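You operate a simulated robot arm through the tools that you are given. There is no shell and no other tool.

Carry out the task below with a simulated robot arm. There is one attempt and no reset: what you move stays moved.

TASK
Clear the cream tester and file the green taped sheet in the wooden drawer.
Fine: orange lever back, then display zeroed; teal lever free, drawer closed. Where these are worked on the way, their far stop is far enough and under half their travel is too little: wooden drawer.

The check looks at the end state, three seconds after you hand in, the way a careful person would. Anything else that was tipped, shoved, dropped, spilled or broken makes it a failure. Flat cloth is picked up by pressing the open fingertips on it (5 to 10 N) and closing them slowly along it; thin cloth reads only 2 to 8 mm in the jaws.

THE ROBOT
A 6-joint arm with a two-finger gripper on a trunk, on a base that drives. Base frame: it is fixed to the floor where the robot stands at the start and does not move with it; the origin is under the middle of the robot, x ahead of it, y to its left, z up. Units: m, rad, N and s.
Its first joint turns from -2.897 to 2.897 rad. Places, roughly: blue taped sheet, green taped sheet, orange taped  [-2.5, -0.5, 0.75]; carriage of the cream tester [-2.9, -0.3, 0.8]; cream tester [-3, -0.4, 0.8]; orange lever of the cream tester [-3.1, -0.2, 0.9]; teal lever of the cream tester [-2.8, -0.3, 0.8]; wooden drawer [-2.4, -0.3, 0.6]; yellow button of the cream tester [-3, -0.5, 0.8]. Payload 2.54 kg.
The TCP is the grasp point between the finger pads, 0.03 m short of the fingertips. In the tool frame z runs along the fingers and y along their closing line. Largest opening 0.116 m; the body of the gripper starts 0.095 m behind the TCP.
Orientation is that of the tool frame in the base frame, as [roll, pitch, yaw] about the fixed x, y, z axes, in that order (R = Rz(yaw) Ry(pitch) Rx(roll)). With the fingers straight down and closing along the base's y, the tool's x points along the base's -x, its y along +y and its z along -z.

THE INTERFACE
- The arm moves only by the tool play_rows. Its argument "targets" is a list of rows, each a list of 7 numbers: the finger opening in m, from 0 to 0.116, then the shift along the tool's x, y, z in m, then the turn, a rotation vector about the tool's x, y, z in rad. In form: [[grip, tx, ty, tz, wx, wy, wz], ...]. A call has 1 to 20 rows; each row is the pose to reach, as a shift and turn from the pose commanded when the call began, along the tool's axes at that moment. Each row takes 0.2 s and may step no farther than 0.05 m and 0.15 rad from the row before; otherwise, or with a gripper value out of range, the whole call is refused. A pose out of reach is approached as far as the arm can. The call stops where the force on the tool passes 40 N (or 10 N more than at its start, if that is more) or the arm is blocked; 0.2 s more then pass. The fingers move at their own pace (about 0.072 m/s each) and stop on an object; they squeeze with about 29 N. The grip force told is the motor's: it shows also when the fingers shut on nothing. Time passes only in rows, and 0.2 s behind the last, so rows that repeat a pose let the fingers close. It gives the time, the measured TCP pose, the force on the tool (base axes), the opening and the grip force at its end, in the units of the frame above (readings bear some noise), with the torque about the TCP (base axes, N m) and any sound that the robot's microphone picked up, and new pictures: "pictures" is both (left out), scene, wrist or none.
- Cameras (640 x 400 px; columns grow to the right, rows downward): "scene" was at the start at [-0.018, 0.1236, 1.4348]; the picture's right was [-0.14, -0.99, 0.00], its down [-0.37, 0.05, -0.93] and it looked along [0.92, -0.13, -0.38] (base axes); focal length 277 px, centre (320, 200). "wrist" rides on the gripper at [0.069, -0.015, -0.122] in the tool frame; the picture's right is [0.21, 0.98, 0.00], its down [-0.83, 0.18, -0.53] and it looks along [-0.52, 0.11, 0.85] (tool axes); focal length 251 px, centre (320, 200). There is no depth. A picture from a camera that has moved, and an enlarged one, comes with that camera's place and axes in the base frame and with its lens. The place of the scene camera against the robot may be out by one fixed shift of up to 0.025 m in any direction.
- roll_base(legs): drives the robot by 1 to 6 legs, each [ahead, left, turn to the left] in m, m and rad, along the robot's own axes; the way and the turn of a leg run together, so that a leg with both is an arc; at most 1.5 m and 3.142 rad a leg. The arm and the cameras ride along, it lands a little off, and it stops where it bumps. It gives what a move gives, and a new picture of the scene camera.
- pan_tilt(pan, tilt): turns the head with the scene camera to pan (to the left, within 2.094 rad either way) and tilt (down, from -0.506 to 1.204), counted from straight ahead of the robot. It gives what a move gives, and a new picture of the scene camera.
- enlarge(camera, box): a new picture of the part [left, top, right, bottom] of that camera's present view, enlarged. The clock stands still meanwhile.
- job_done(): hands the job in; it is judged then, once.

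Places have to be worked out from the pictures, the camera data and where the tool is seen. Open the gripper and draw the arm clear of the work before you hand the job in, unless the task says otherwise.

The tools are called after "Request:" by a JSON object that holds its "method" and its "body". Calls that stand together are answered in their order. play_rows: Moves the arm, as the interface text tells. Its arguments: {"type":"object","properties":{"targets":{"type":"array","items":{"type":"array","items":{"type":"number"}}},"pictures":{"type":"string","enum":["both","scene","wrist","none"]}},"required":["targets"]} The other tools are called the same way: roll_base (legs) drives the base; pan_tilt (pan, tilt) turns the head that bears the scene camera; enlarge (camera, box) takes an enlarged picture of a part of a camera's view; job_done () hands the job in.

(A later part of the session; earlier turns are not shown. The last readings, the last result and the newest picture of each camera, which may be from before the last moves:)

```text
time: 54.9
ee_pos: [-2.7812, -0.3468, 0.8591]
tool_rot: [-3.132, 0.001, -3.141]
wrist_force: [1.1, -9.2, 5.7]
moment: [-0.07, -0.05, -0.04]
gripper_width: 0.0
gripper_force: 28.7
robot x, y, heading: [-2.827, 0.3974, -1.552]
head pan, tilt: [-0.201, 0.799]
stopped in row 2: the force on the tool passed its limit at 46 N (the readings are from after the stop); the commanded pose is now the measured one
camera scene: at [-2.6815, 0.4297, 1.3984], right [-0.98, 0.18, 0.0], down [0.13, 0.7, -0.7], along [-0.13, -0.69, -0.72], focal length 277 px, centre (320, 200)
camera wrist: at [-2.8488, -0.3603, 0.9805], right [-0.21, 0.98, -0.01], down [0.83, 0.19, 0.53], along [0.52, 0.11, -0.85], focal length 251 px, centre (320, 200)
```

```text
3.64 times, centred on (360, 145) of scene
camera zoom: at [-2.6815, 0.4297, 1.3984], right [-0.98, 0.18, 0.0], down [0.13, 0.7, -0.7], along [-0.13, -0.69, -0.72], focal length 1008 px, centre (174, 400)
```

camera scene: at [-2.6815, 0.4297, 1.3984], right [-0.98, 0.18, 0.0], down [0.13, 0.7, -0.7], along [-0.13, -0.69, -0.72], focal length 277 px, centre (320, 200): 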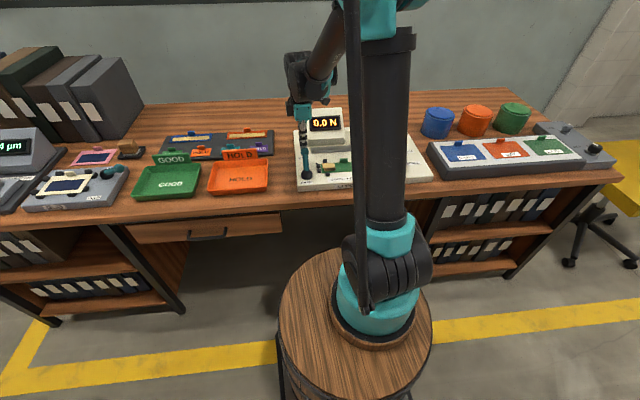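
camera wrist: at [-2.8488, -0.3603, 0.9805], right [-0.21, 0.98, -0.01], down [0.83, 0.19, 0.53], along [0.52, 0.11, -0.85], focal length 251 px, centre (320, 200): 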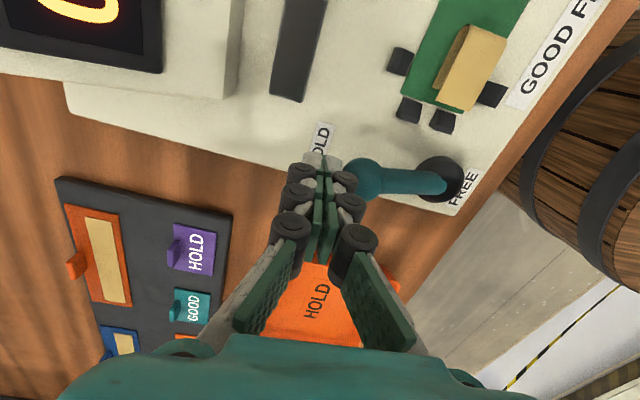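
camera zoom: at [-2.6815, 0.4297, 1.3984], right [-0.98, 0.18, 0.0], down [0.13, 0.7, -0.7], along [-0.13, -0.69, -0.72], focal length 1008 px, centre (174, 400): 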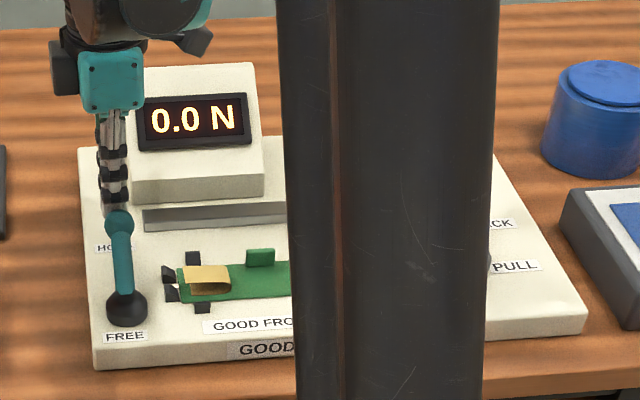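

The knob hardly moved: pushing is nearly along the slanted stick. I will instead grip the knob with the fingers closing along x and lift it along its arc; first I back off, rise and turn the tool back by 90°.

Request:
{"method": "play_rows", "body": {"targets": [[0, 0, -0.015, 0, 0, 0, 0], [0, 0, -0.015, -0.04, 0, 0, 0], [0, 0, -0.015, -0.08, 0, 0, 0], [0, 0, -0.015, -0.12, 0, 0, 0], [0.03, 0, -0.01, -0.12, 0, 0, 0.1415], [0.05, 0, -0.005, -0.12, 0, 0, 0.283], [0.07, 0, 0.0, -0.12, 0, 0, 0.4245], [0.07, 0, 0.005, -0.12, 0, 0, 0.566], [0.07, 0, 0.01, -0.12, 0, 0, 0.7075], [0.07, 0, 0.015, -0.12, 0, 0, 0.849], [0.07, 0, 0.02, -0.12, 0, 0, 0.9905], [0.07, 0, 0.025, -0.12, 0, 0, 1.132], [0.07, 0, 0.028, -0.12, 0, 0, 1.2735], [0.07, 0, 0.028, -0.12, 0, 0, 1.415], [0.07, 0, 0.028, -0.12, 0, 0, 1.556], [0.07, 0, 0.028, -0.12, 0, 0, 1.556]], "pictures": "both"}}

Request:
{"method": "enlarge", "body": {"camera": "wrist", "box": [200, 50, 440, 200]}}

Request:
{"method": "enlarge", "body": {"camera": "scene", "box": [280, 90, 440, 200]}}

```text
time: 58.2
ee_pos: [-2.7812, -0.3155, 0.9777]
tool_rot: [3.139, 0.008, 1.583]
wrist_force: [-0.1, -1.0, 0.0]
moment: [-0.02, 0.0, -0.01]
gripper_width: 0.0705
gripper_force: 0.0
robot x, y, heading: [-2.8275, 0.4008, -1.553]
head pan, tilt: [-0.201, 0.799]
camera scene: at [-2.6815, 0.4299, 1.3984], right [-0.98, 0.18, 0.0], down [0.13, 0.7, -0.7], along [-0.13, -0.69, -0.72], focal length 277 px, centre (320, 200)
camera wrist: at [-2.796, -0.2462, 1.0991], right [0.97, 0.23, 0.0], down [0.19, -0.82, 0.54], along [0.12, -0.53, -0.84], focal length 251 px, centre (320, 200)
```

scene: 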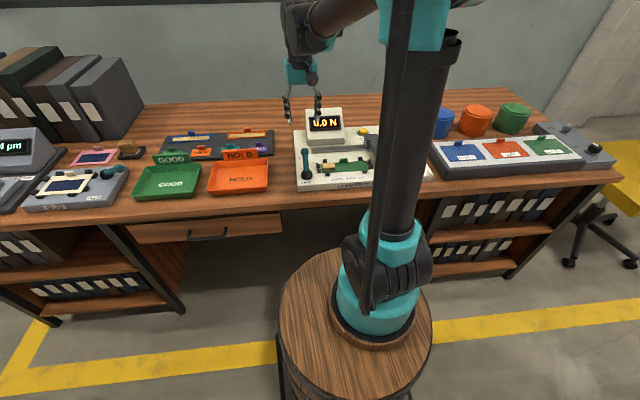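
wrist: 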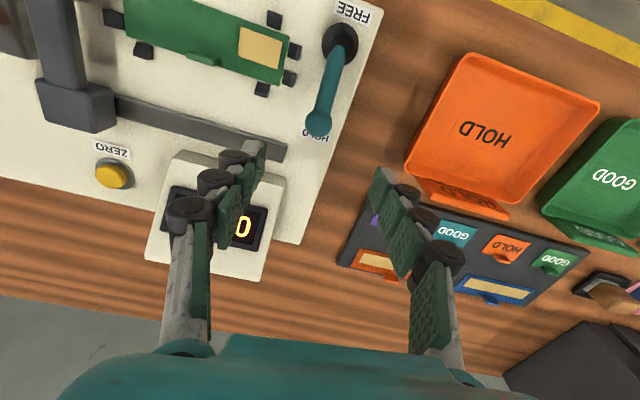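

```text
2.67 times, centred on (320, 125) of wrist
camera zoom: at [-2.796, -0.2462, 1.0991], right [0.97, 0.23, 0.0], down [0.19, -0.82, 0.54], along [0.12, -0.53, -0.84], focal length 670 px, centre (320, 400)
```

zoom: 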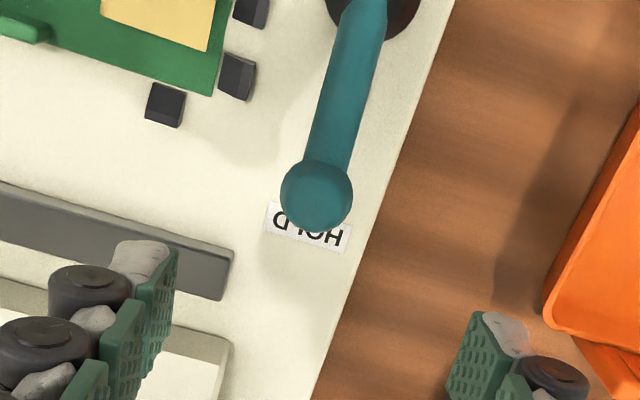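

```text
3.64 times, centred on (360, 145) of scene
camera zoom: at [-2.6815, 0.4299, 1.3984], right [-0.98, 0.18, 0.0], down [0.13, 0.7, -0.7], along [-0.13, -0.69, -0.72], focal length 1008 px, centre (174, 400)
```

zoom: 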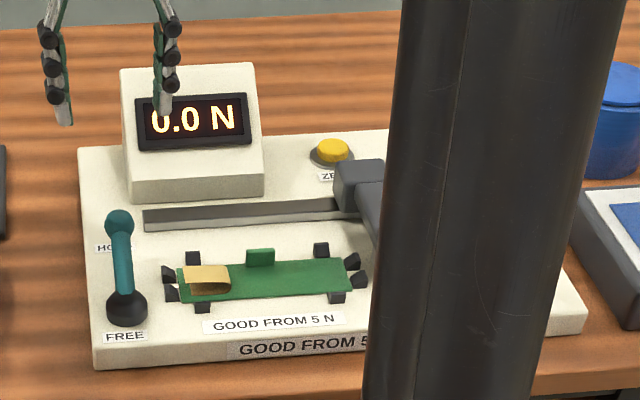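

The lever is unmoved, its knob (≈0.029 m wide) at (-2.781, -0.320, 0.836). I narrow the fingers to 0.05 m, descend around the knob and close on it.

Request:
{"method": "play_rows", "body": {"targets": [[0.05, -0.003, 0, 0.03, 0, 0, 0], [0.05, -0.003, 0, 0.06, 0, 0, 0], [0.05, -0.003, 0, 0.09, 0, 0, 0], [0.05, -0.003, 0, 0.115, 0, 0, 0], [0.05, -0.003, 0, 0.13, 0, 0, 0], [0.05, -0.003, 0, 0.14, 0, 0, 0], [0.04, -0.003, 0, 0.14, 0, 0, 0], [0.02, -0.003, 0, 0.14, 0, 0, 0], [0.02, -0.003, 0, 0.14, 0, 0, 0]], "pictures": "both"}}

Request:
{"method": "enlarge", "body": {"camera": "scene", "box": [280, 90, 440, 200]}}

```text
time: 60.2
ee_pos: [-2.7802, -0.3211, 0.8406]
tool_rot: [3.14, 0.007, 1.585]
wrist_force: [-1.9, -1.9, -5.0]
moment: [-0.1, 0.05, 0.11]
gripper_width: 0.0277
gripper_force: 45.3
robot x, y, heading: [-2.8235, 0.3995, -1.56]
head pan, tilt: [-0.201, 0.799]
camera scene: at [-2.6816, 0.4296, 1.3984], right [-0.98, 0.18, 0.0], down [0.13, 0.7, -0.7], along [-0.13, -0.69, -0.72], focal length 277 px, centre (320, 200)
camera wrist: at [-2.7961, -0.2514, 0.9607], right [0.97, 0.23, 0.0], down [0.19, -0.82, 0.54], along [0.12, -0.53, -0.84], focal length 251 px, centre (320, 200)
```

scene: 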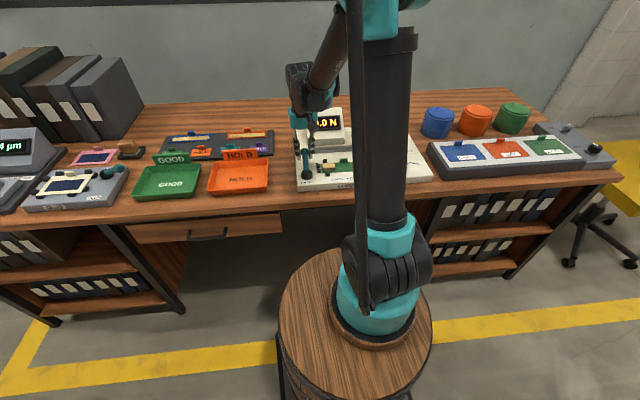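
wrist: 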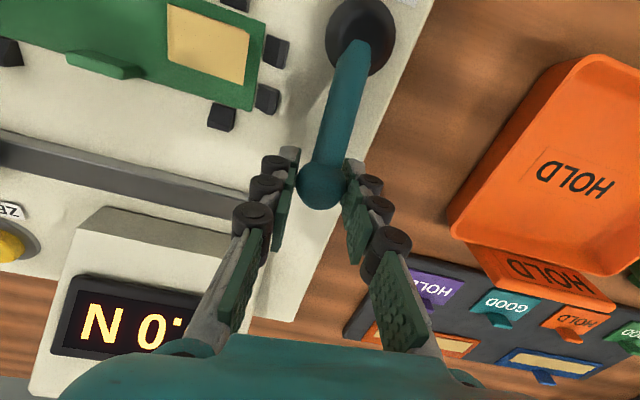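

```text
3.64 times, centred on (360, 145) of scene
camera zoom: at [-2.6816, 0.4296, 1.3984], right [-0.98, 0.18, 0.0], down [0.13, 0.7, -0.7], along [-0.13, -0.69, -0.72], focal length 1008 px, centre (174, 400)
```

zoom: 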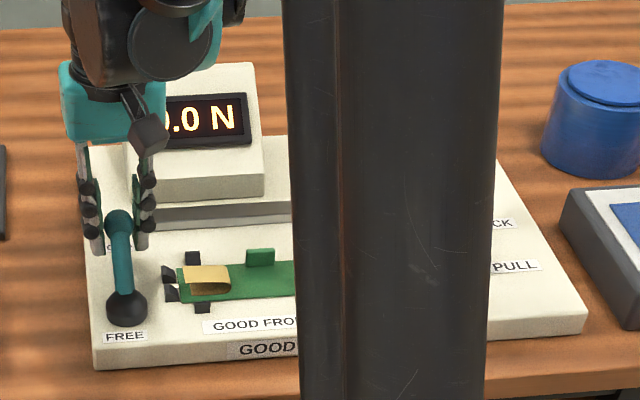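

The knob is held (opening 0.0277 m). I now lift it along its arc around the pivot, first up to about 30° from upright.

Request:
{"method": "play_rows", "body": {"targets": [[0, 0.0025, 0, -0.0035, 0, 0, 0], [0, 0.0054, 0, -0.0069, 0, 0, 0], [0, 0.0105, 0, -0.0125, 0, 0, 0], [0, 0.0161, 0, -0.0176, 0, 0, 0], [0, 0.0221, 0, -0.0223, 0, 0, 0], [0, 0.0285, 0, -0.0263, 0, 0, 0]], "pictures": "both"}}

Request:
{"method": "enlarge", "body": {"camera": "scene", "box": [280, 90, 440, 200]}}

```text
time: 60.6
ee_pos: [-2.7812, -0.3223, 0.8407]
tool_rot: [3.141, 0.01, 1.585]
wrist_force: [1.2, -6.4, -29.7]
moment: [-0.75, -0.02, -0.01]
gripper_width: 0.0277
gripper_force: 45.0
robot x, y, heading: [-2.826, 0.3995, -1.556]
head pan, tilt: [-0.201, 0.799]
stopped in row 1: the force on the tool passed its limit at 52 N (the readings are from after the stop); the commanded pose is now the measured one
camera scene: at [-2.6814, 0.4286, 1.3984], right [-0.98, 0.18, 0.0], down [0.13, 0.71, -0.7], along [-0.13, -0.68, -0.72], focal length 277 px, centre (320, 200)
camera wrist: at [-2.7962, -0.251, 0.9607], right [0.97, 0.23, 0.0], down [0.19, -0.82, 0.54], along [0.12, -0.53, -0.84], focal length 251 px, centre (320, 200)
```

scene: 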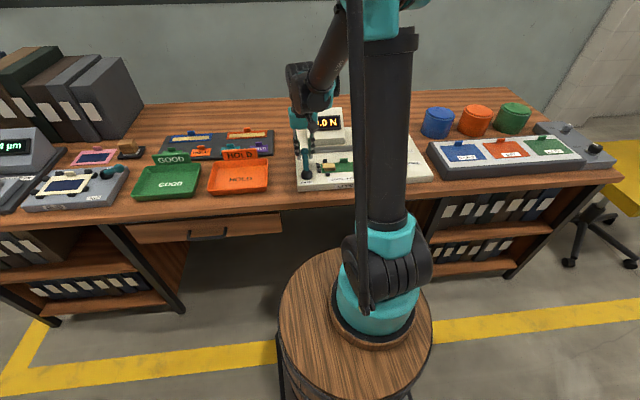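
wrist: 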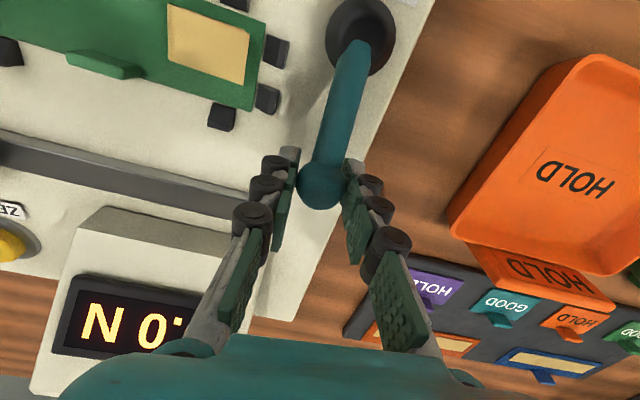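

```text
3.64 times, centred on (360, 145) of scene
camera zoom: at [-2.6814, 0.4286, 1.3984], right [-0.98, 0.18, 0.0], down [0.13, 0.71, -0.7], along [-0.13, -0.68, -0.72], focal length 1008 px, centre (174, 400)
```

zoom: 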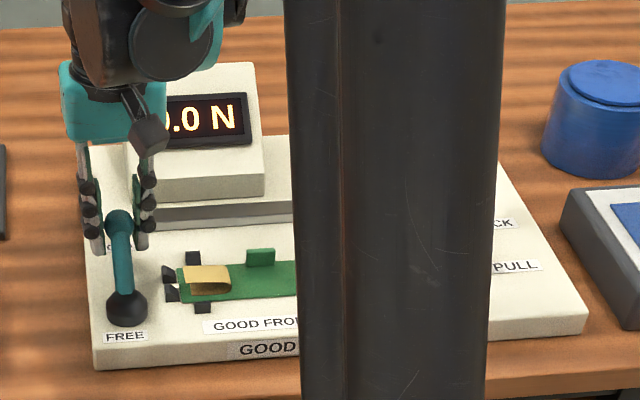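

Lifting is blocked rigidly at once (52 N), so the lever does not tilt; it must swing about its upright pivot. Still holding the knob lightly, I test a small swing toward +x.

Request:
{"method": "play_rows", "body": {"targets": [[0.02, 0, 0, 0.001, 0, 0, 0], [0.02, 0, 0.002, 0.001, 0, 0, 0], [0.02, 0, 0.004, 0.001, 0, 0, 0], [0.02, 0, 0.006, 0.001, 0, 0, 0]], "pictures": "none"}}

```text
time: 61.6
ee_pos: [-2.7768, -0.3205, 0.8412]
tool_rot: [3.139, 0.012, 1.584]
wrist_force: [-10.1, -16.6, 7.1]
moment: [-0.31, -0.01, 0.45]
gripper_width: 0.0279
gripper_force: 45.2
robot x, y, heading: [-2.8243, 0.3997, -1.549]
head pan, tilt: [-0.201, 0.799]
```

A +x shift of 4 mm gives 10 N against it, not clearly free. I test the other way, toward -x.

Request:
{"method": "play_rows", "body": {"targets": [[0.02, 0, -0.003, 0, 0, 0, 0], [0.02, 0, -0.006, 0, 0, 0, 0], [0.02, 0, -0.008, 0, 0, 0, 0], [0.02, 0, -0.01, 0, 0, 0, 0], [0.02, 0, -0.012, 0, 0, 0, 0]], "pictures": "both"}}

```text
time: 62.8
ee_pos: [-2.7823, -0.3207, 0.84]
tool_rot: [3.136, 0.011, 1.589]
wrist_force: [8.2, -2.7, -15.3]
moment: [0.0, 0.17, 0.03]
gripper_width: 0.0274
gripper_force: 45.4
robot x, y, heading: [-2.8257, 0.4035, -1.555]
head pan, tilt: [-0.201, 0.799]
stopped in row 5: the force on the tool passed its limit at 44 N (the readings are from after the stop); the commanded pose is now the measured one
camera scene: at [-2.6809, 0.4293, 1.3984], right [-0.98, 0.18, 0.0], down [0.13, 0.71, -0.7], along [-0.13, -0.69, -0.72], focal length 277 px, centre (320, 200)
camera wrist: at [-2.7978, -0.2498, 0.9605], right [0.97, 0.23, 0.0], down [0.19, -0.82, 0.54], along [0.13, -0.53, -0.84], focal length 251 px, centre (320, 200)
```

scene: 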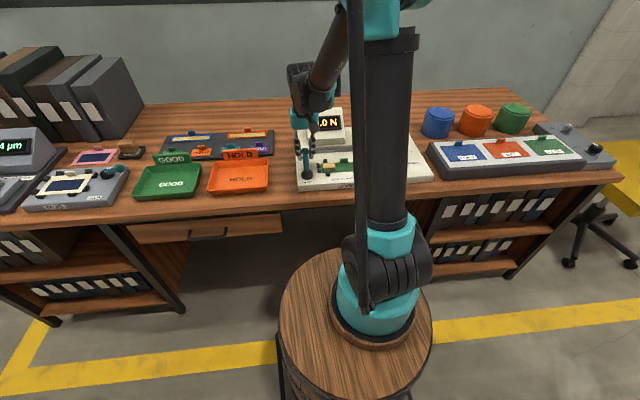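
wrist: 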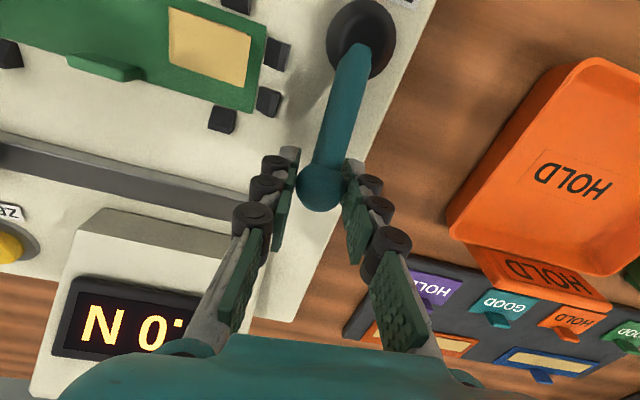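

Both small sideways moves meet resistance (44 N toward -x), so I must learn how such a lever works. I look at the similar teal lever on the grey RUB fixture with the head camera before going on.

Request:
{"method": "pan_tilt", "body": {"pan": 0.35, "tilt": 0.7}}

Request:
{"method": "enlarge", "body": {"camera": "scene", "box": [130, 120, 330, 245]}}

```text
time: 63.8
ee_pos: [-2.7823, -0.321, 0.8392]
tool_rot: [3.137, 0.008, 1.588]
wrist_force: [17.4, -4.3, -20.4]
moment: [-0.24, -0.1, -0.11]
gripper_width: 0.0276
gripper_force: 45.3
robot x, y, heading: [-2.8269, 0.4007, -1.551]
head pan, tilt: [0.351, 0.7]
camera scene: at [-2.6353, 0.4291, 1.4066], right [-0.93, -0.36, 0.0], down [-0.23, 0.6, -0.76], along [0.27, -0.71, -0.64], focal length 277 px, centre (320, 200)
```

scene: 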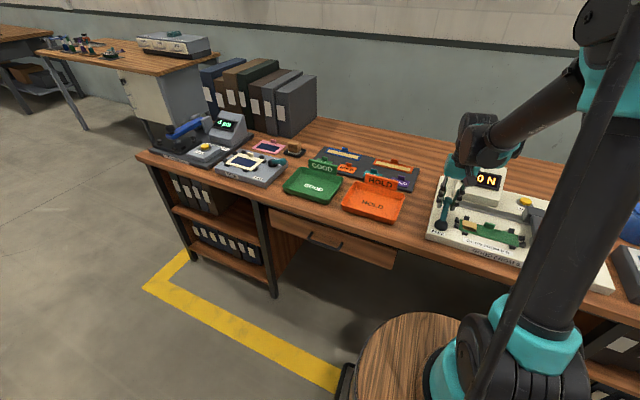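

```text
3.20 times, centred on (230, 182) of scene
camera zoom: at [-2.6353, 0.4291, 1.4066], right [-0.93, -0.36, 0.0], down [-0.23, 0.6, -0.76], along [0.27, -0.71, -0.64], focal length 887 px, centre (608, 256)
```

zoom: 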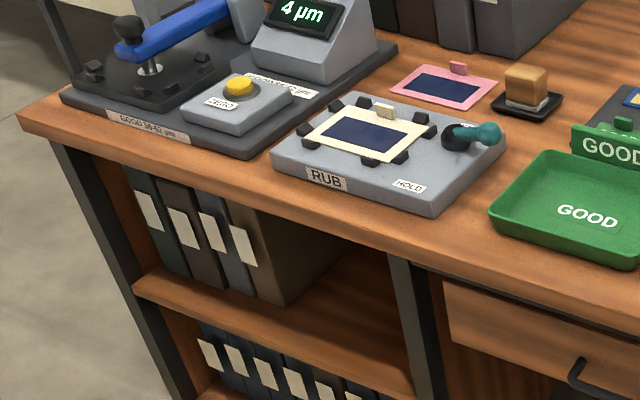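

On the RUB fixture the lever lies sideways with HOLD at a right angle to it, so these levers swing flat about the upright pivot, and +x gave way. I loosen the fingers to a loose cage and swing the knob toward +x along the arc, turning the tool with it.

Request:
{"method": "play_rows", "body": {"targets": [[0.036, 0, 0, 0, 0, 0, 0], [0.036, 0, 0, 0, 0, 0, 0], [0.036, -0.0003, 0.0095, 0, 0, 0, -0.131], [0.036, 0.0006, 0.0188, 0, 0, 0, -0.262], [0.036, 0.0028, 0.028, 0, 0, 0, -0.393], [0.036, 0.0061, 0.0368, 0, 0, 0, -0.524]], "pictures": "both"}}

```text
time: 65.2
ee_pos: [-2.7475, -0.3124, 0.8405]
tool_rot: [3.14, 0.013, 2.114]
wrist_force: [-1.6, -1.6, 0.0]
moment: [-0.03, 0.02, 0.0]
gripper_width: 0.0374
gripper_force: 1.5
robot x, y, heading: [-2.8227, 0.3965, -1.555]
head pan, tilt: [0.351, 0.7]
camera scene: at [-2.636, 0.4298, 1.4067], right [-0.93, -0.36, 0.0], down [-0.23, 0.6, -0.76], along [0.27, -0.71, -0.64], focal length 277 px, centre (320, 200)
camera wrist: at [-2.7959, -0.2593, 0.9615], right [0.73, 0.69, 0.0], down [0.58, -0.61, 0.54], along [0.37, -0.4, -0.84], focal length 251 px, centre (320, 200)
```

scene: 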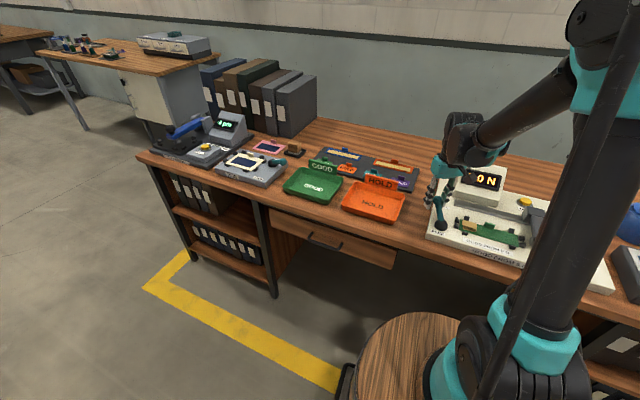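
wrist: 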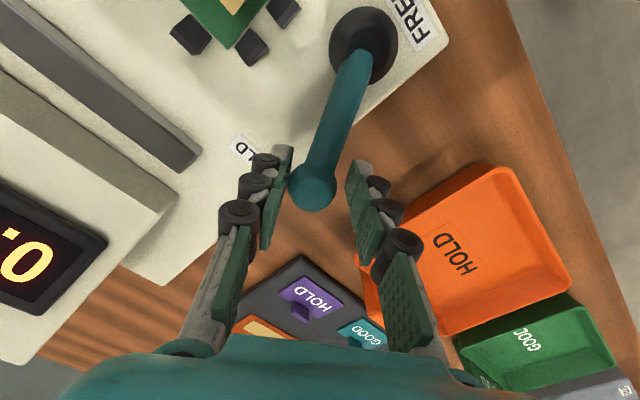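

The lever swings freely now toward +x. I continue along the arc to about 85° and watch for its stop.

Request:
{"method": "play_rows", "body": {"targets": [[0.036, -0.0003, 0.0094, 0, 0, 0, -0.131], [0.036, 0.0006, 0.0188, 0, 0, 0, -0.262], [0.036, 0.0028, 0.0279, 0, 0, 0, -0.393], [0.036, 0.0061, 0.0368, 0, 0, 0, -0.524], [0.036, 0.0106, 0.0451, 0, 0, 0, -0.655], [0.036, 0.0161, 0.0527, 0, 0, 0, -0.786], [0.036, 0.0226, 0.0596, 0, 0, 0, -0.917], [0.036, 0.0299, 0.0656, 0, 0, 0, -1.048]], "pictures": "both"}}

Request:
{"method": "enlarge", "body": {"camera": "scene", "box": [400, 130, 600, 290]}}

```text
time: 66.9
ee_pos: [-2.7089, -0.2638, 0.8413]
tool_rot: [-3.124, 0.002, 3.098]
wrist_force: [-2.0, -27.9, 3.7]
moment: [-0.19, 0.1, 0.02]
gripper_width: 0.0549
gripper_force: 13.9
robot x, y, heading: [-2.8219, 0.4029, -1.559]
head pan, tilt: [0.351, 0.7]
stopped in row 8: the force on the tool passed its limit at 51 N (the readings are from after the stop); the commanded pose is now the measured one
camera scene: at [-2.6362, 0.4284, 1.4067], right [-0.93, -0.36, 0.0], down [-0.23, 0.6, -0.76], along [0.27, -0.71, -0.64], focal length 277 px, centre (320, 200)
camera wrist: at [-2.7774, -0.2733, 0.9619], right [-0.17, 0.99, -0.02], down [0.83, 0.15, 0.53], along [0.53, 0.08, -0.85], focal length 251 px, centre (320, 200)
```

scene: 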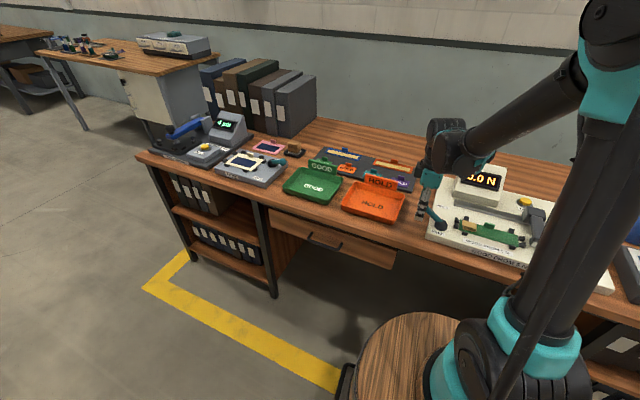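
wrist: 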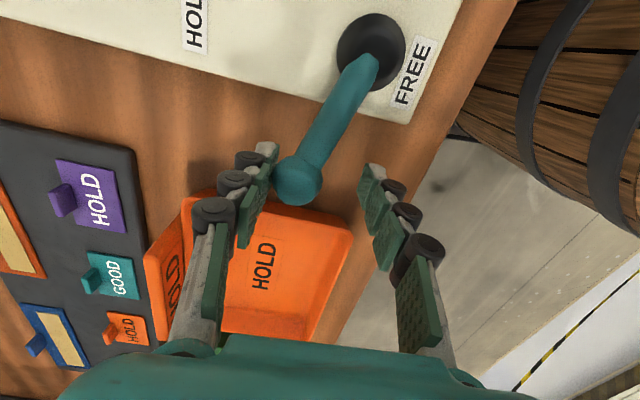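

```text
2.50 times, centred on (500, 210) of scene
camera zoom: at [-2.6362, 0.4284, 1.4067], right [-0.93, -0.36, 0.0], down [-0.23, 0.6, -0.76], along [0.27, -0.71, -0.64], focal length 693 px, centre (-130, 175)
```

zoom: 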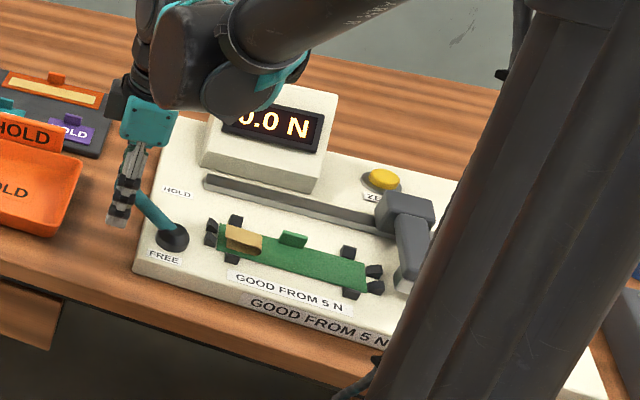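

The lever came up against its far stop (51 N) at about 70° from HOLD; its base has not moved. I unload, open and rise, then check that it stays.

Request:
{"method": "play_rows", "body": {"targets": [[0.06, 0, 0.002, 0, 0, 0, 0], [0.07, 0, 0.0, 0, 0, 0, 0], [0.07, 0, -0.002, 0, 0, 0, 0], [0.07, 0, -0.002, -0.03, 0, 0, 0], [0.07, 0, -0.002, -0.07, 0, 0, 0], [0.07, 0, -0.002, -0.11, 0, 0, 0], [0.07, 0, -0.002, -0.15, 0, 0, 0]], "pictures": "both"}}

Request:
{"method": "enlarge", "body": {"camera": "scene", "box": [400, 130, 600, 290]}}

```text
time: 68.5
ee_pos: [-2.7085, -0.2606, 0.9911]
tool_rot: [-3.126, 0.004, 3.098]
wrist_force: [0.8, 0.1, -0.5]
moment: [0.03, 0.02, 0.01]
gripper_width: 0.07
gripper_force: 0.1
robot x, y, heading: [-2.8232, 0.401, -1.559]
head pan, tilt: [0.351, 0.7]
camera scene: at [-2.6361, 0.4294, 1.4067], right [-0.93, -0.36, 0.0], down [-0.23, 0.6, -0.76], along [0.27, -0.71, -0.64], focal length 277 px, centre (320, 200)
camera wrist: at [-2.7773, -0.2706, 1.1111], right [-0.17, 0.98, -0.02], down [0.83, 0.15, 0.53], along [0.53, 0.08, -0.84], focal length 251 px, centre (320, 200)
```

scene: 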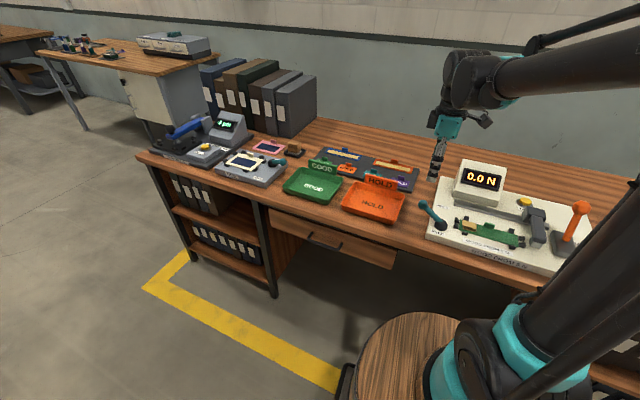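
wrist: 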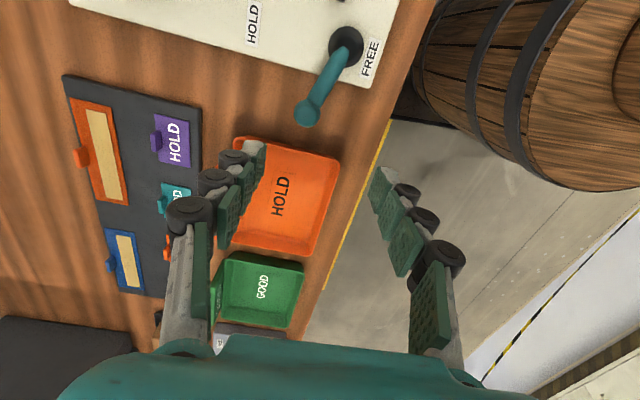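

```text
2.50 times, centred on (500, 210) of scene
camera zoom: at [-2.6361, 0.4294, 1.4067], right [-0.93, -0.36, 0.0], down [-0.23, 0.6, -0.76], along [0.27, -0.71, -0.64], focal length 693 px, centre (-130, 175)
```

zoom: 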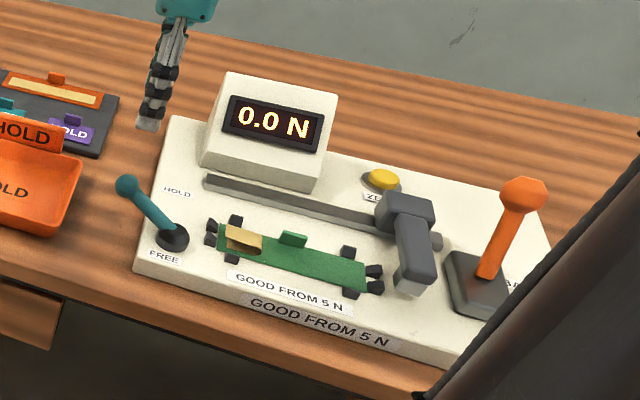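

The teal lever stays at its FREE stop, display 0.0 N, orange lever back. Next the drawer: I bring the gripper out in front of the desk toward (-2.55, 0.0, 0.93) to see the handle with the wrist camera.

Request:
{"method": "play_rows", "body": {"targets": [[0.07, -0.02, 0.038, 0.0, 0, 0, 0], [0.07, -0.04, 0.076, 0.01, 0, 0, 0], [0.07, -0.061, 0.114, 0.02, 0, 0, 0], [0.07, -0.082, 0.152, 0.03, 0, 0, 0], [0.07, -0.104, 0.19, 0.04, 0, 0, 0], [0.07, -0.126, 0.228, 0.05, 0, 0, 0], [0.07, -0.1485, 0.267, 0.06, 0, 0, 0], [0.07, -0.1485, 0.267, 0.06, 0, 0, 0]], "pictures": "both"}}

```text
time: 70.3
ee_pos: [-2.5484, -0.0022, 0.9284]
tool_rot: [-3.128, 0.005, 3.098]
wrist_force: [0.0, 1.0, 0.4]
moment: [0.03, -0.03, 0.03]
gripper_width: 0.0698
gripper_force: 0.1
robot x, y, heading: [-2.8243, 0.3982, -1.553]
head pan, tilt: [0.351, 0.7]
camera scene: at [-2.6361, 0.4295, 1.4067], right [-0.93, -0.36, 0.0], down [-0.23, 0.6, -0.76], along [0.27, -0.71, -0.64], focal length 277 px, centre (320, 200)
camera wrist: at [-2.6171, -0.012, 1.0492], right [-0.17, 0.98, -0.02], down [0.83, 0.15, 0.53], along [0.53, 0.08, -0.84], focal length 251 px, centre (320, 200)
```

scene: 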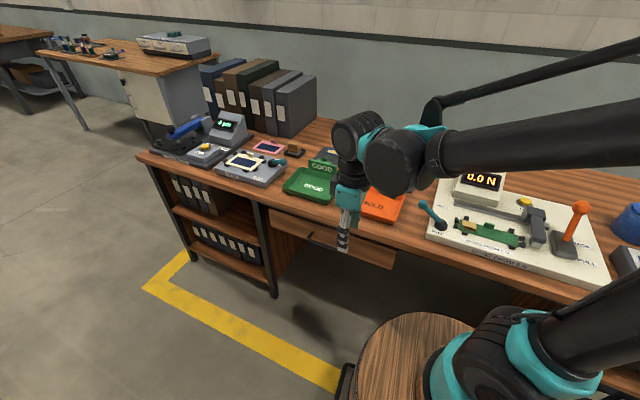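
wrist: 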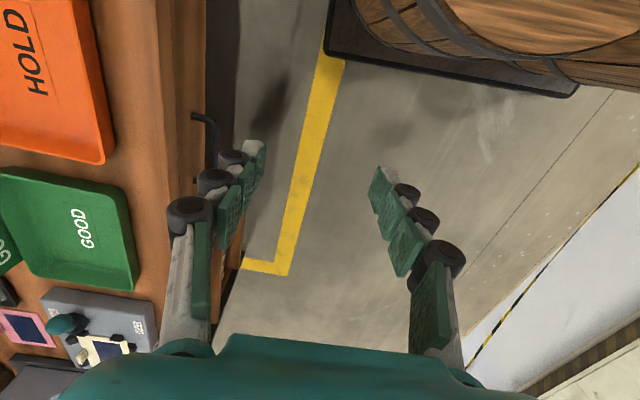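

The handle shows behind the left finger: its -x end about (-2.475, -0.18), drawer front near y = -0.21. To grip the bar I need a level tool with the fingers closing up and down, so I start pitching the fingers toward the desk while standing off in front.

Request:
{"method": "play_rows", "body": {"targets": [[0.07, -0.01, 0.01, 0.01, 0.14, 0, 0], [0.07, -0.02, 0.02, 0.02, 0.28, 0, 0], [0.07, -0.03, 0.03, 0.03, 0.42, 0, 0], [0.07, -0.04, 0.04, 0.045, 0.56, 0, 0], [0.07, -0.05, 0.05, 0.06, 0.7, 0, 0], [0.07, -0.05, 0.06, 0.075, 0.84, 0, 0], [0.07, -0.05, 0.06, 0.09, 0.98, 0, 0], [0.07, -0.05, 0.06, 0.09, 0.98, 0, 0]], "pictures": "both"}}

```text
time: 72.1
ee_pos: [-2.4941, 0.0543, 0.8362]
tool_rot: [-2.145, 0.004, 3.097]
wrist_force: [0.6, 0.1, -0.2]
moment: [-0.02, 0.02, -0.01]
gripper_width: 0.0701
gripper_force: 0.1
robot x, y, heading: [-2.8234, 0.3971, -1.556]
head pan, tilt: [0.351, 0.7]
camera scene: at [-2.6361, 0.4295, 1.4067], right [-0.93, -0.36, 0.0], down [-0.23, 0.6, -0.76], along [0.27, -0.71, -0.64], focal length 277 px, centre (320, 200)
camera wrist: at [-2.5589, 0.1517, 0.914], right [-0.19, 0.54, -0.82], down [0.85, 0.51, 0.14], along [0.5, -0.67, -0.55], focal length 251 px, centre (320, 200)
```

scene: 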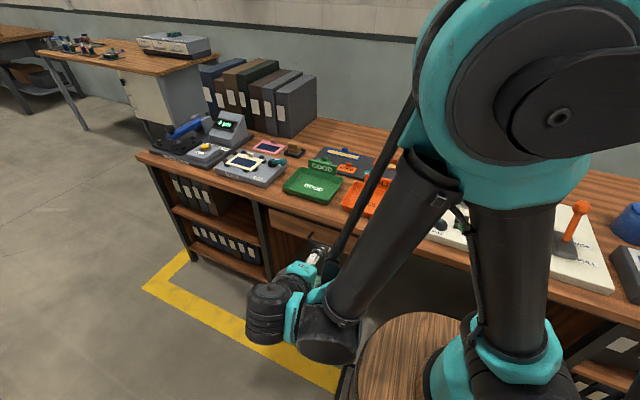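
wrist: 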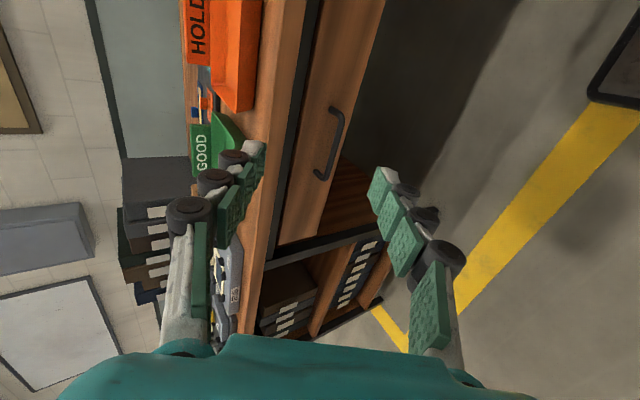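

The pitching works and the wrist camera now shows the drawer front and the U-shaped bar handle well. I enlarge the handle to place it precisely.

Request:
{"method": "enlarge", "body": {"camera": "wrist", "box": [260, 80, 420, 200]}}

```text
3.33 times, centred on (340, 140) of wrist
camera zoom: at [-2.5589, 0.1517, 0.914], right [-0.19, 0.54, -0.82], down [0.85, 0.51, 0.14], along [0.5, -0.67, -0.55], focal length 838 px, centre (253, 400)
```

zoom: 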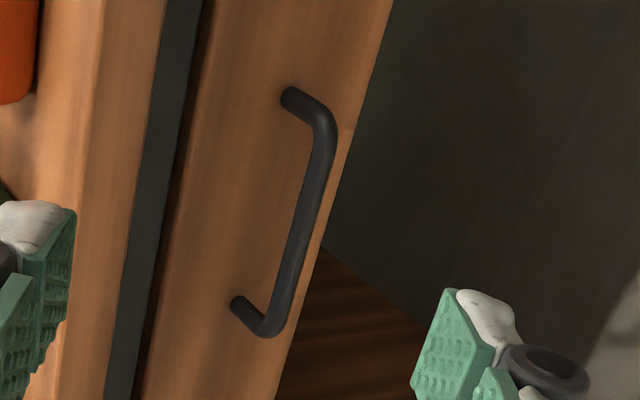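

The bar is round, about 0.015 m thick, between x = -2.477 and -2.357, at y ≈ -0.182, z ≈ 0.636, standing 0.035 m off the front. I level the tool fully and move to stand-off at (-2.417, -0.06, 0.636).

Request:
{"method": "play_rows", "body": {"targets": [[0.07, -0.0135, 0.018, 0.0336, 0.0957, -0.0074, -0.0022], [0.07, -0.0271, 0.0361, 0.0672, 0.1913, -0.0148, -0.0045], [0.07, -0.0406, 0.0541, 0.1008, 0.287, -0.0222, -0.0068], [0.07, -0.0541, 0.0721, 0.1343, 0.3827, -0.0295, -0.009], [0.07, -0.0677, 0.0902, 0.1679, 0.4783, -0.0369, -0.0113], [0.07, -0.0812, 0.1082, 0.2015, 0.574, -0.0443, -0.0135], [0.07, -0.0812, 0.1082, 0.2015, 0.574, -0.0443, -0.0135]], "pictures": "both"}}

Request:
{"method": "enlarge", "body": {"camera": "wrist", "box": [220, 60, 420, 200]}}

```text
time: 73.7
ee_pos: [-2.2509, -0.0666, 0.6995]
tool_rot: [-1.573, 0.003, -3.141]
wrist_force: [-0.9, -0.4, -0.6]
moment: [-0.03, 0.01, -0.03]
gripper_width: 0.0698
gripper_force: 0.0
out of reach, approached as far as the arm can: row 1, 2, 3, 4, 5, 6, 7
robot x, y, heading: [-2.8214, 0.3982, -1.557]
head pan, tilt: [0.351, 0.7]
camera scene: at [-2.636, 0.4295, 1.4066], right [-0.93, -0.36, 0.0], down [-0.23, 0.6, -0.76], along [0.27, -0.71, -0.64], focal length 277 px, centre (320, 200)
camera wrist: at [-2.3177, 0.0568, 0.7145], right [-0.21, 0.0, -0.98], down [0.83, 0.53, -0.18], along [0.52, -0.85, -0.11], focal length 251 px, centre (320, 200)
```

scene: 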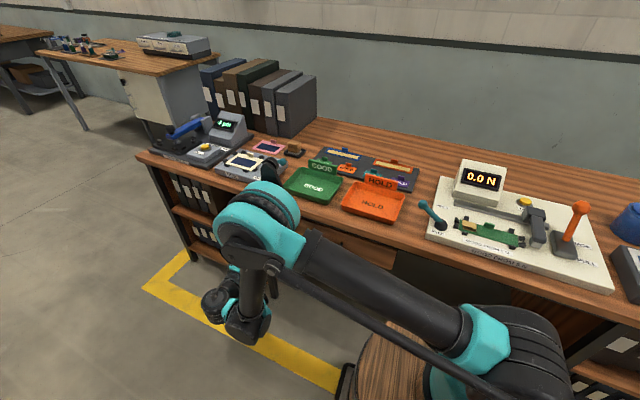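
wrist: 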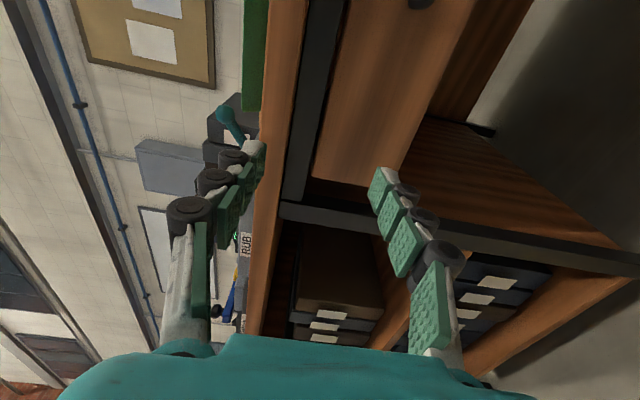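

```text
2.86 times, centred on (320, 130) of wrist
camera zoom: at [-2.3177, 0.0568, 0.7145], right [-0.21, 0.0, -0.98], down [0.83, 0.53, -0.18], along [0.52, -0.85, -0.11], focal length 718 px, centre (320, 400)
```

zoom: 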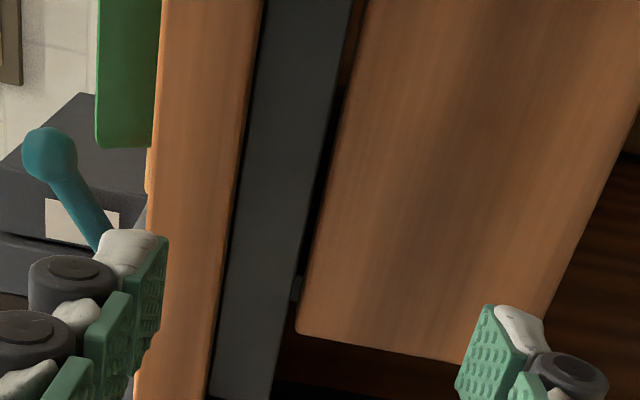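

The arm cannot level the tool here (the tool would lie across the arm's plane), so I should stand squarely in front of the drawer and farther back. I drive back 0.545 m and then left 0.50 m to about (-2.33, 0.95).

Request:
{"method": "roll_base", "body": {"legs": [[-0.545, 0, 0], [0, 0.499, 0]]}}

```text
time: 79.4
ee_pos: [-1.755, 0.4949, 0.6999]
tool_rot: [-1.572, 0.004, -3.135]
wrist_force: [-0.5, -0.4, 0.6]
moment: [0.0, 0.0, -0.05]
gripper_width: 0.0698
gripper_force: 0.0
robot x, y, heading: [-2.3322, 0.958, -1.552]
head pan, tilt: [0.351, 0.7]
camera scene: at [-2.1436, 0.988, 1.4066], right [-0.93, -0.36, 0.0], down [-0.23, 0.6, -0.76], along [0.28, -0.71, -0.64], focal length 277 px, centre (320, 200)
```

scene: 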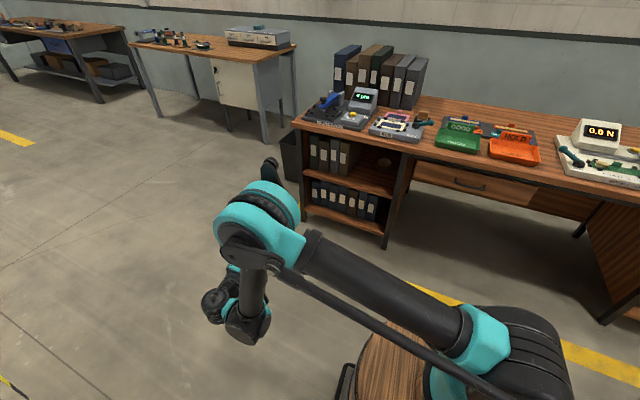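

I stand at (-2.332, 0.958), square to the desk. Keeping the tool level, I bring it around in front of me, first half-way to about (-2.1, 0.25, 0.75).

Request:
{"method": "play_rows", "body": {"targets": [[0.07, 0.0347, -0.005, 0.0243, 0, 0, 0], [0.07, 0.0693, -0.01, 0.0485, 0, 0, 0], [0.07, 0.104, -0.015, 0.0728, 0, 0, 0], [0.07, 0.1386, -0.02, 0.0971, 0, 0, 0], [0.07, 0.1733, -0.025, 0.1214, 0, 0, 0], [0.07, 0.208, -0.03, 0.1456, 0, 0, 0], [0.07, 0.2426, -0.035, 0.17, 0, 0, 0], [0.07, 0.2773, -0.04, 0.1942, 0, 0, 0], [0.07, 0.312, -0.045, 0.2184, 0, 0, 0], [0.07, 0.3466, -0.05, 0.2427, 0, 0, 0], [0.07, 0.3466, -0.05, 0.2427, 0, 0, 0]], "pictures": "both"}}

```text
time: 81.8
ee_pos: [-2.0025, 0.1946, 0.8959]
tool_rot: [-1.575, 0.002, -3.137]
wrist_force: [-0.8, -0.1, 0.1]
moment: [-0.02, -0.01, 0.04]
gripper_width: 0.07
gripper_force: 0.0
out of reach, approached as far as the arm can: row 1, 2, 3, 4, 5, 6, 7, 8, 9, 10, 11
robot x, y, heading: [-2.332, 0.9582, -1.551]
head pan, tilt: [0.351, 0.7]
camera scene: at [-2.1437, 0.9879, 1.4067], right [-0.93, -0.36, 0.0], down [-0.23, 0.6, -0.76], along [0.28, -0.71, -0.64], focal length 277 px, centre (320, 200)
camera wrist: at [-2.0706, 0.3166, 0.9106], right [-0.21, 0.0, -0.98], down [0.82, 0.54, -0.18], along [0.53, -0.84, -0.12], focal length 251 px, centre (320, 200)
```

scene: 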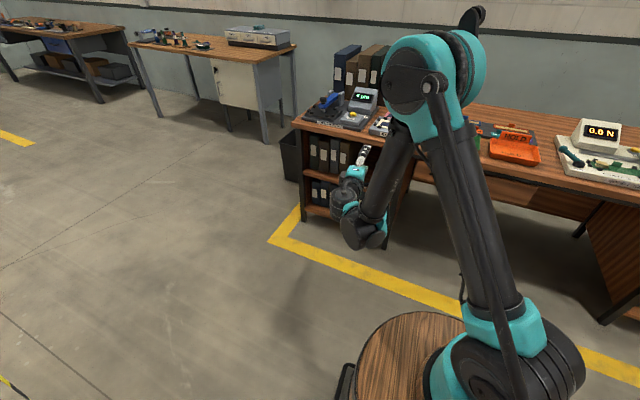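
wrist: 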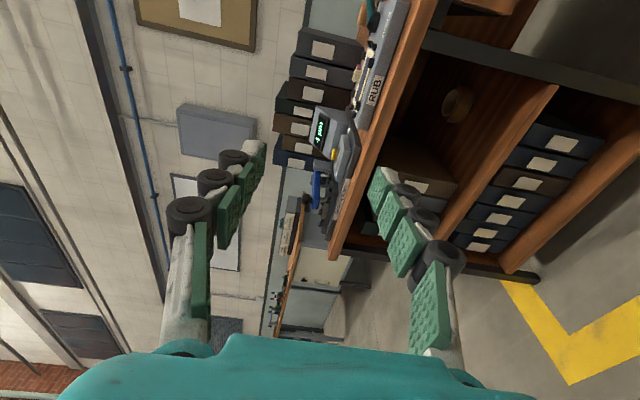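

The arm stops short again when the level tool is too near; at larger distance it should be fine. I test by moving straight toward the desk (-y) by 0.15 m, which is clear at this height.

Request:
{"method": "play_rows", "body": {"targets": [[0.07, 0, 0, 0.04, 0, 0, 0], [0.07, 0, 0, 0.08, 0, 0, 0], [0.07, 0, 0, 0.12, 0, 0, 0], [0.07, 0, 0, 0.15, 0, 0, 0], [0.07, 0, 0, 0.15, 0, 0, 0]], "pictures": "scene"}}

```text
time: 83.0
ee_pos: [-2.0064, 0.0302, 0.8977]
tool_rot: [-1.572, 0.005, -3.136]
wrist_force: [0.0, 0.2, -0.2]
moment: [0.02, -0.03, 0.02]
gripper_width: 0.0697
gripper_force: 0.0
robot x, y, heading: [-2.3317, 0.9572, -1.554]
head pan, tilt: [0.351, 0.7]
camera scene: at [-2.1437, 0.9879, 1.4067], right [-0.93, -0.36, 0.0], down [-0.23, 0.6, -0.76], along [0.28, -0.71, -0.64], focal length 277 px, centre (320, 200)
```

scene: 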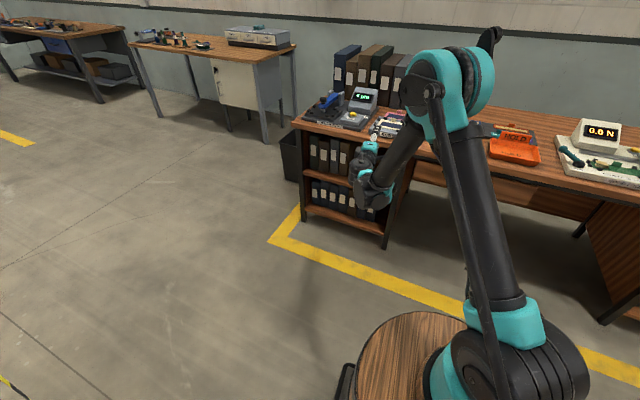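

That works without a reach limit. Now I move across and down to the stand-off in front of the handle, (-2.417, -0.06, 0.66).

Request:
{"method": "play_rows", "body": {"targets": [[0.07, 0.0375, 0.0216, 0.008, 0, 0, 0], [0.07, 0.0749, 0.0432, 0.016, 0, 0, 0], [0.07, 0.1124, 0.0648, 0.024, 0, 0, 0], [0.07, 0.1498, 0.0864, 0.032, 0, 0, 0], [0.07, 0.1873, 0.108, 0.04, 0, 0, 0], [0.07, 0.2247, 0.1297, 0.048, 0, 0, 0], [0.07, 0.2622, 0.1513, 0.056, 0, 0, 0], [0.07, 0.2996, 0.1729, 0.064, 0, 0, 0], [0.07, 0.3371, 0.1945, 0.072, 0, 0, 0], [0.07, 0.3745, 0.2161, 0.08, 0, 0, 0], [0.07, 0.412, 0.2377, 0.088, 0, 0, 0], [0.07, 0.412, 0.2377, 0.088, 0, 0, 0]], "pictures": "both"}}

Request:
{"method": "enlarge", "body": {"camera": "wrist", "box": [220, 60, 440, 200]}}

```text
time: 85.6
ee_pos: [-2.4212, -0.1136, 0.6789]
tool_rot: [-1.575, 0.004, -3.136]
wrist_force: [0.0, 0.3, -0.3]
moment: [0.01, 0.02, 0.02]
gripper_width: 0.07
gripper_force: 0.1
out of reach, approached as far as the arm can: row 4, 5, 6, 7, 8, 9, 10, 11, 12
robot x, y, heading: [-2.3334, 0.9619, -1.552]
head pan, tilt: [0.351, 0.7]
camera scene: at [-2.1438, 0.9879, 1.4067], right [-0.93, -0.36, 0.0], down [-0.23, 0.6, -0.76], along [0.28, -0.71, -0.64], focal length 277 px, centre (320, 200)
camera wrist: at [-2.4891, 0.0078, 0.6938], right [-0.21, 0.0, -0.98], down [0.82, 0.54, -0.18], along [0.53, -0.84, -0.11], focal length 251 px, centre (320, 200)
```

scene: 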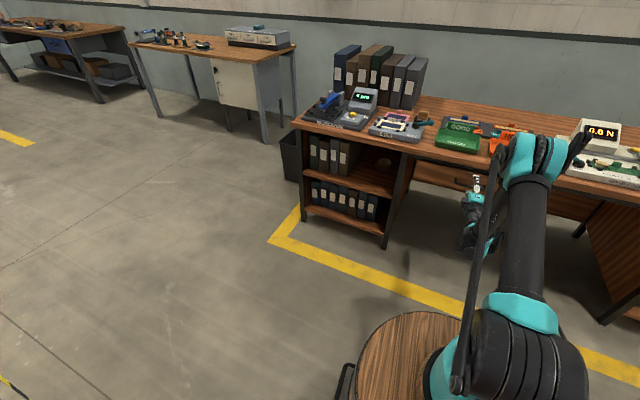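
wrist: 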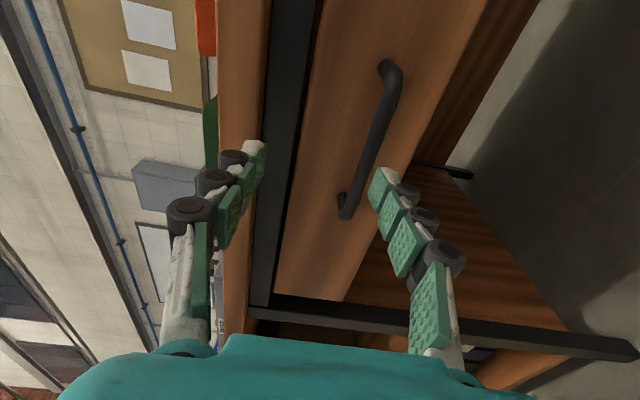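

```text
2.86 times, centred on (330, 130) of wrist
camera zoom: at [-2.4891, 0.0078, 0.6938], right [-0.21, 0.0, -0.98], down [0.82, 0.54, -0.18], along [0.53, -0.84, -0.11], focal length 718 px, centre (291, 400)
```

zoom: 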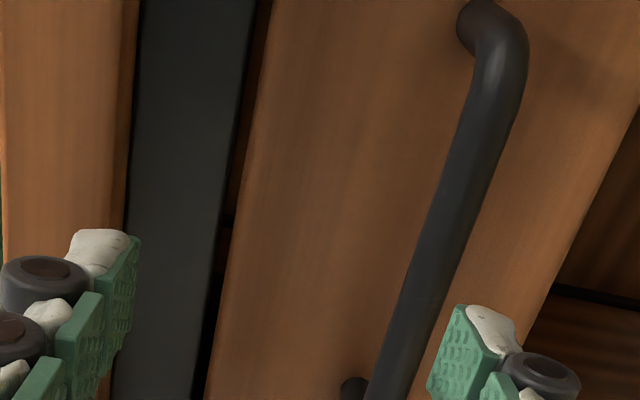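

The bar lies at x -2.480 to -2.364, y ≈ -0.178, z ≈ 0.641, right before the fingers. I open fully, then advance and lower together so the bar comes between the pads, 0.014 m from the tips.

Request:
{"method": "play_rows", "body": {"targets": [[0.116, 0, 0, 0, 0, 0, 0], [0.116, 0, 0, 0, 0, 0, 0], [0.116, 0.001, 0.008, 0.01, 0, 0, 0], [0.116, 0.001, 0.016, 0.02, 0, 0, 0], [0.116, 0.001, 0.024, 0.03, 0, 0, 0], [0.116, 0.001, 0.031, 0.04, 0, 0, 0], [0.116, 0.001, 0.038, 0.048, 0, 0, 0], [0.116, 0.001, 0.038, 0.048, 0, 0, 0]], "pictures": "both"}}

Request:
{"method": "enlarge", "body": {"camera": "wrist", "box": [180, 60, 440, 220]}}

```text
time: 87.4
ee_pos: [-2.4228, -0.1649, 0.6383]
tool_rot: [-1.573, 0.004, -3.137]
wrist_force: [0.0, 0.1, 0.0]
moment: [0.0, -0.01, -0.01]
gripper_width: 0.116
gripper_force: 0.0
robot x, y, heading: [-2.3321, 0.9587, -1.551]
head pan, tilt: [0.351, 0.7]
camera scene: at [-2.1438, 0.9879, 1.4067], right [-0.93, -0.36, 0.0], down [-0.23, 0.6, -0.76], along [0.28, -0.71, -0.64], focal length 277 px, centre (320, 200)
camera wrist: at [-2.4912, -0.043, 0.6525], right [-0.21, 0.0, -0.98], down [0.82, 0.54, -0.18], along [0.53, -0.84, -0.11], focal length 251 px, centre (320, 200)
```

scene: 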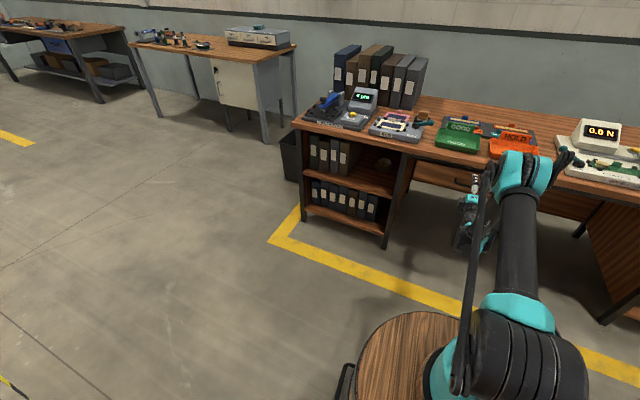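
wrist: 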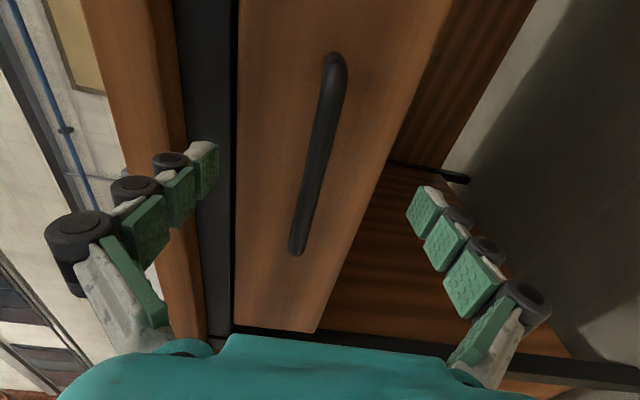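

```text
2.46 times, centred on (310, 140) of wrist
camera zoom: at [-2.4912, -0.043, 0.6525], right [-0.21, 0.0, -0.98], down [0.82, 0.54, -0.18], along [0.53, -0.84, -0.11], focal length 619 px, centre (345, 348)
```

zoom: 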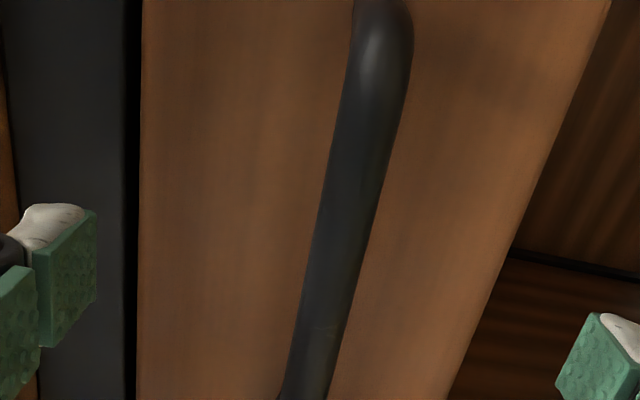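

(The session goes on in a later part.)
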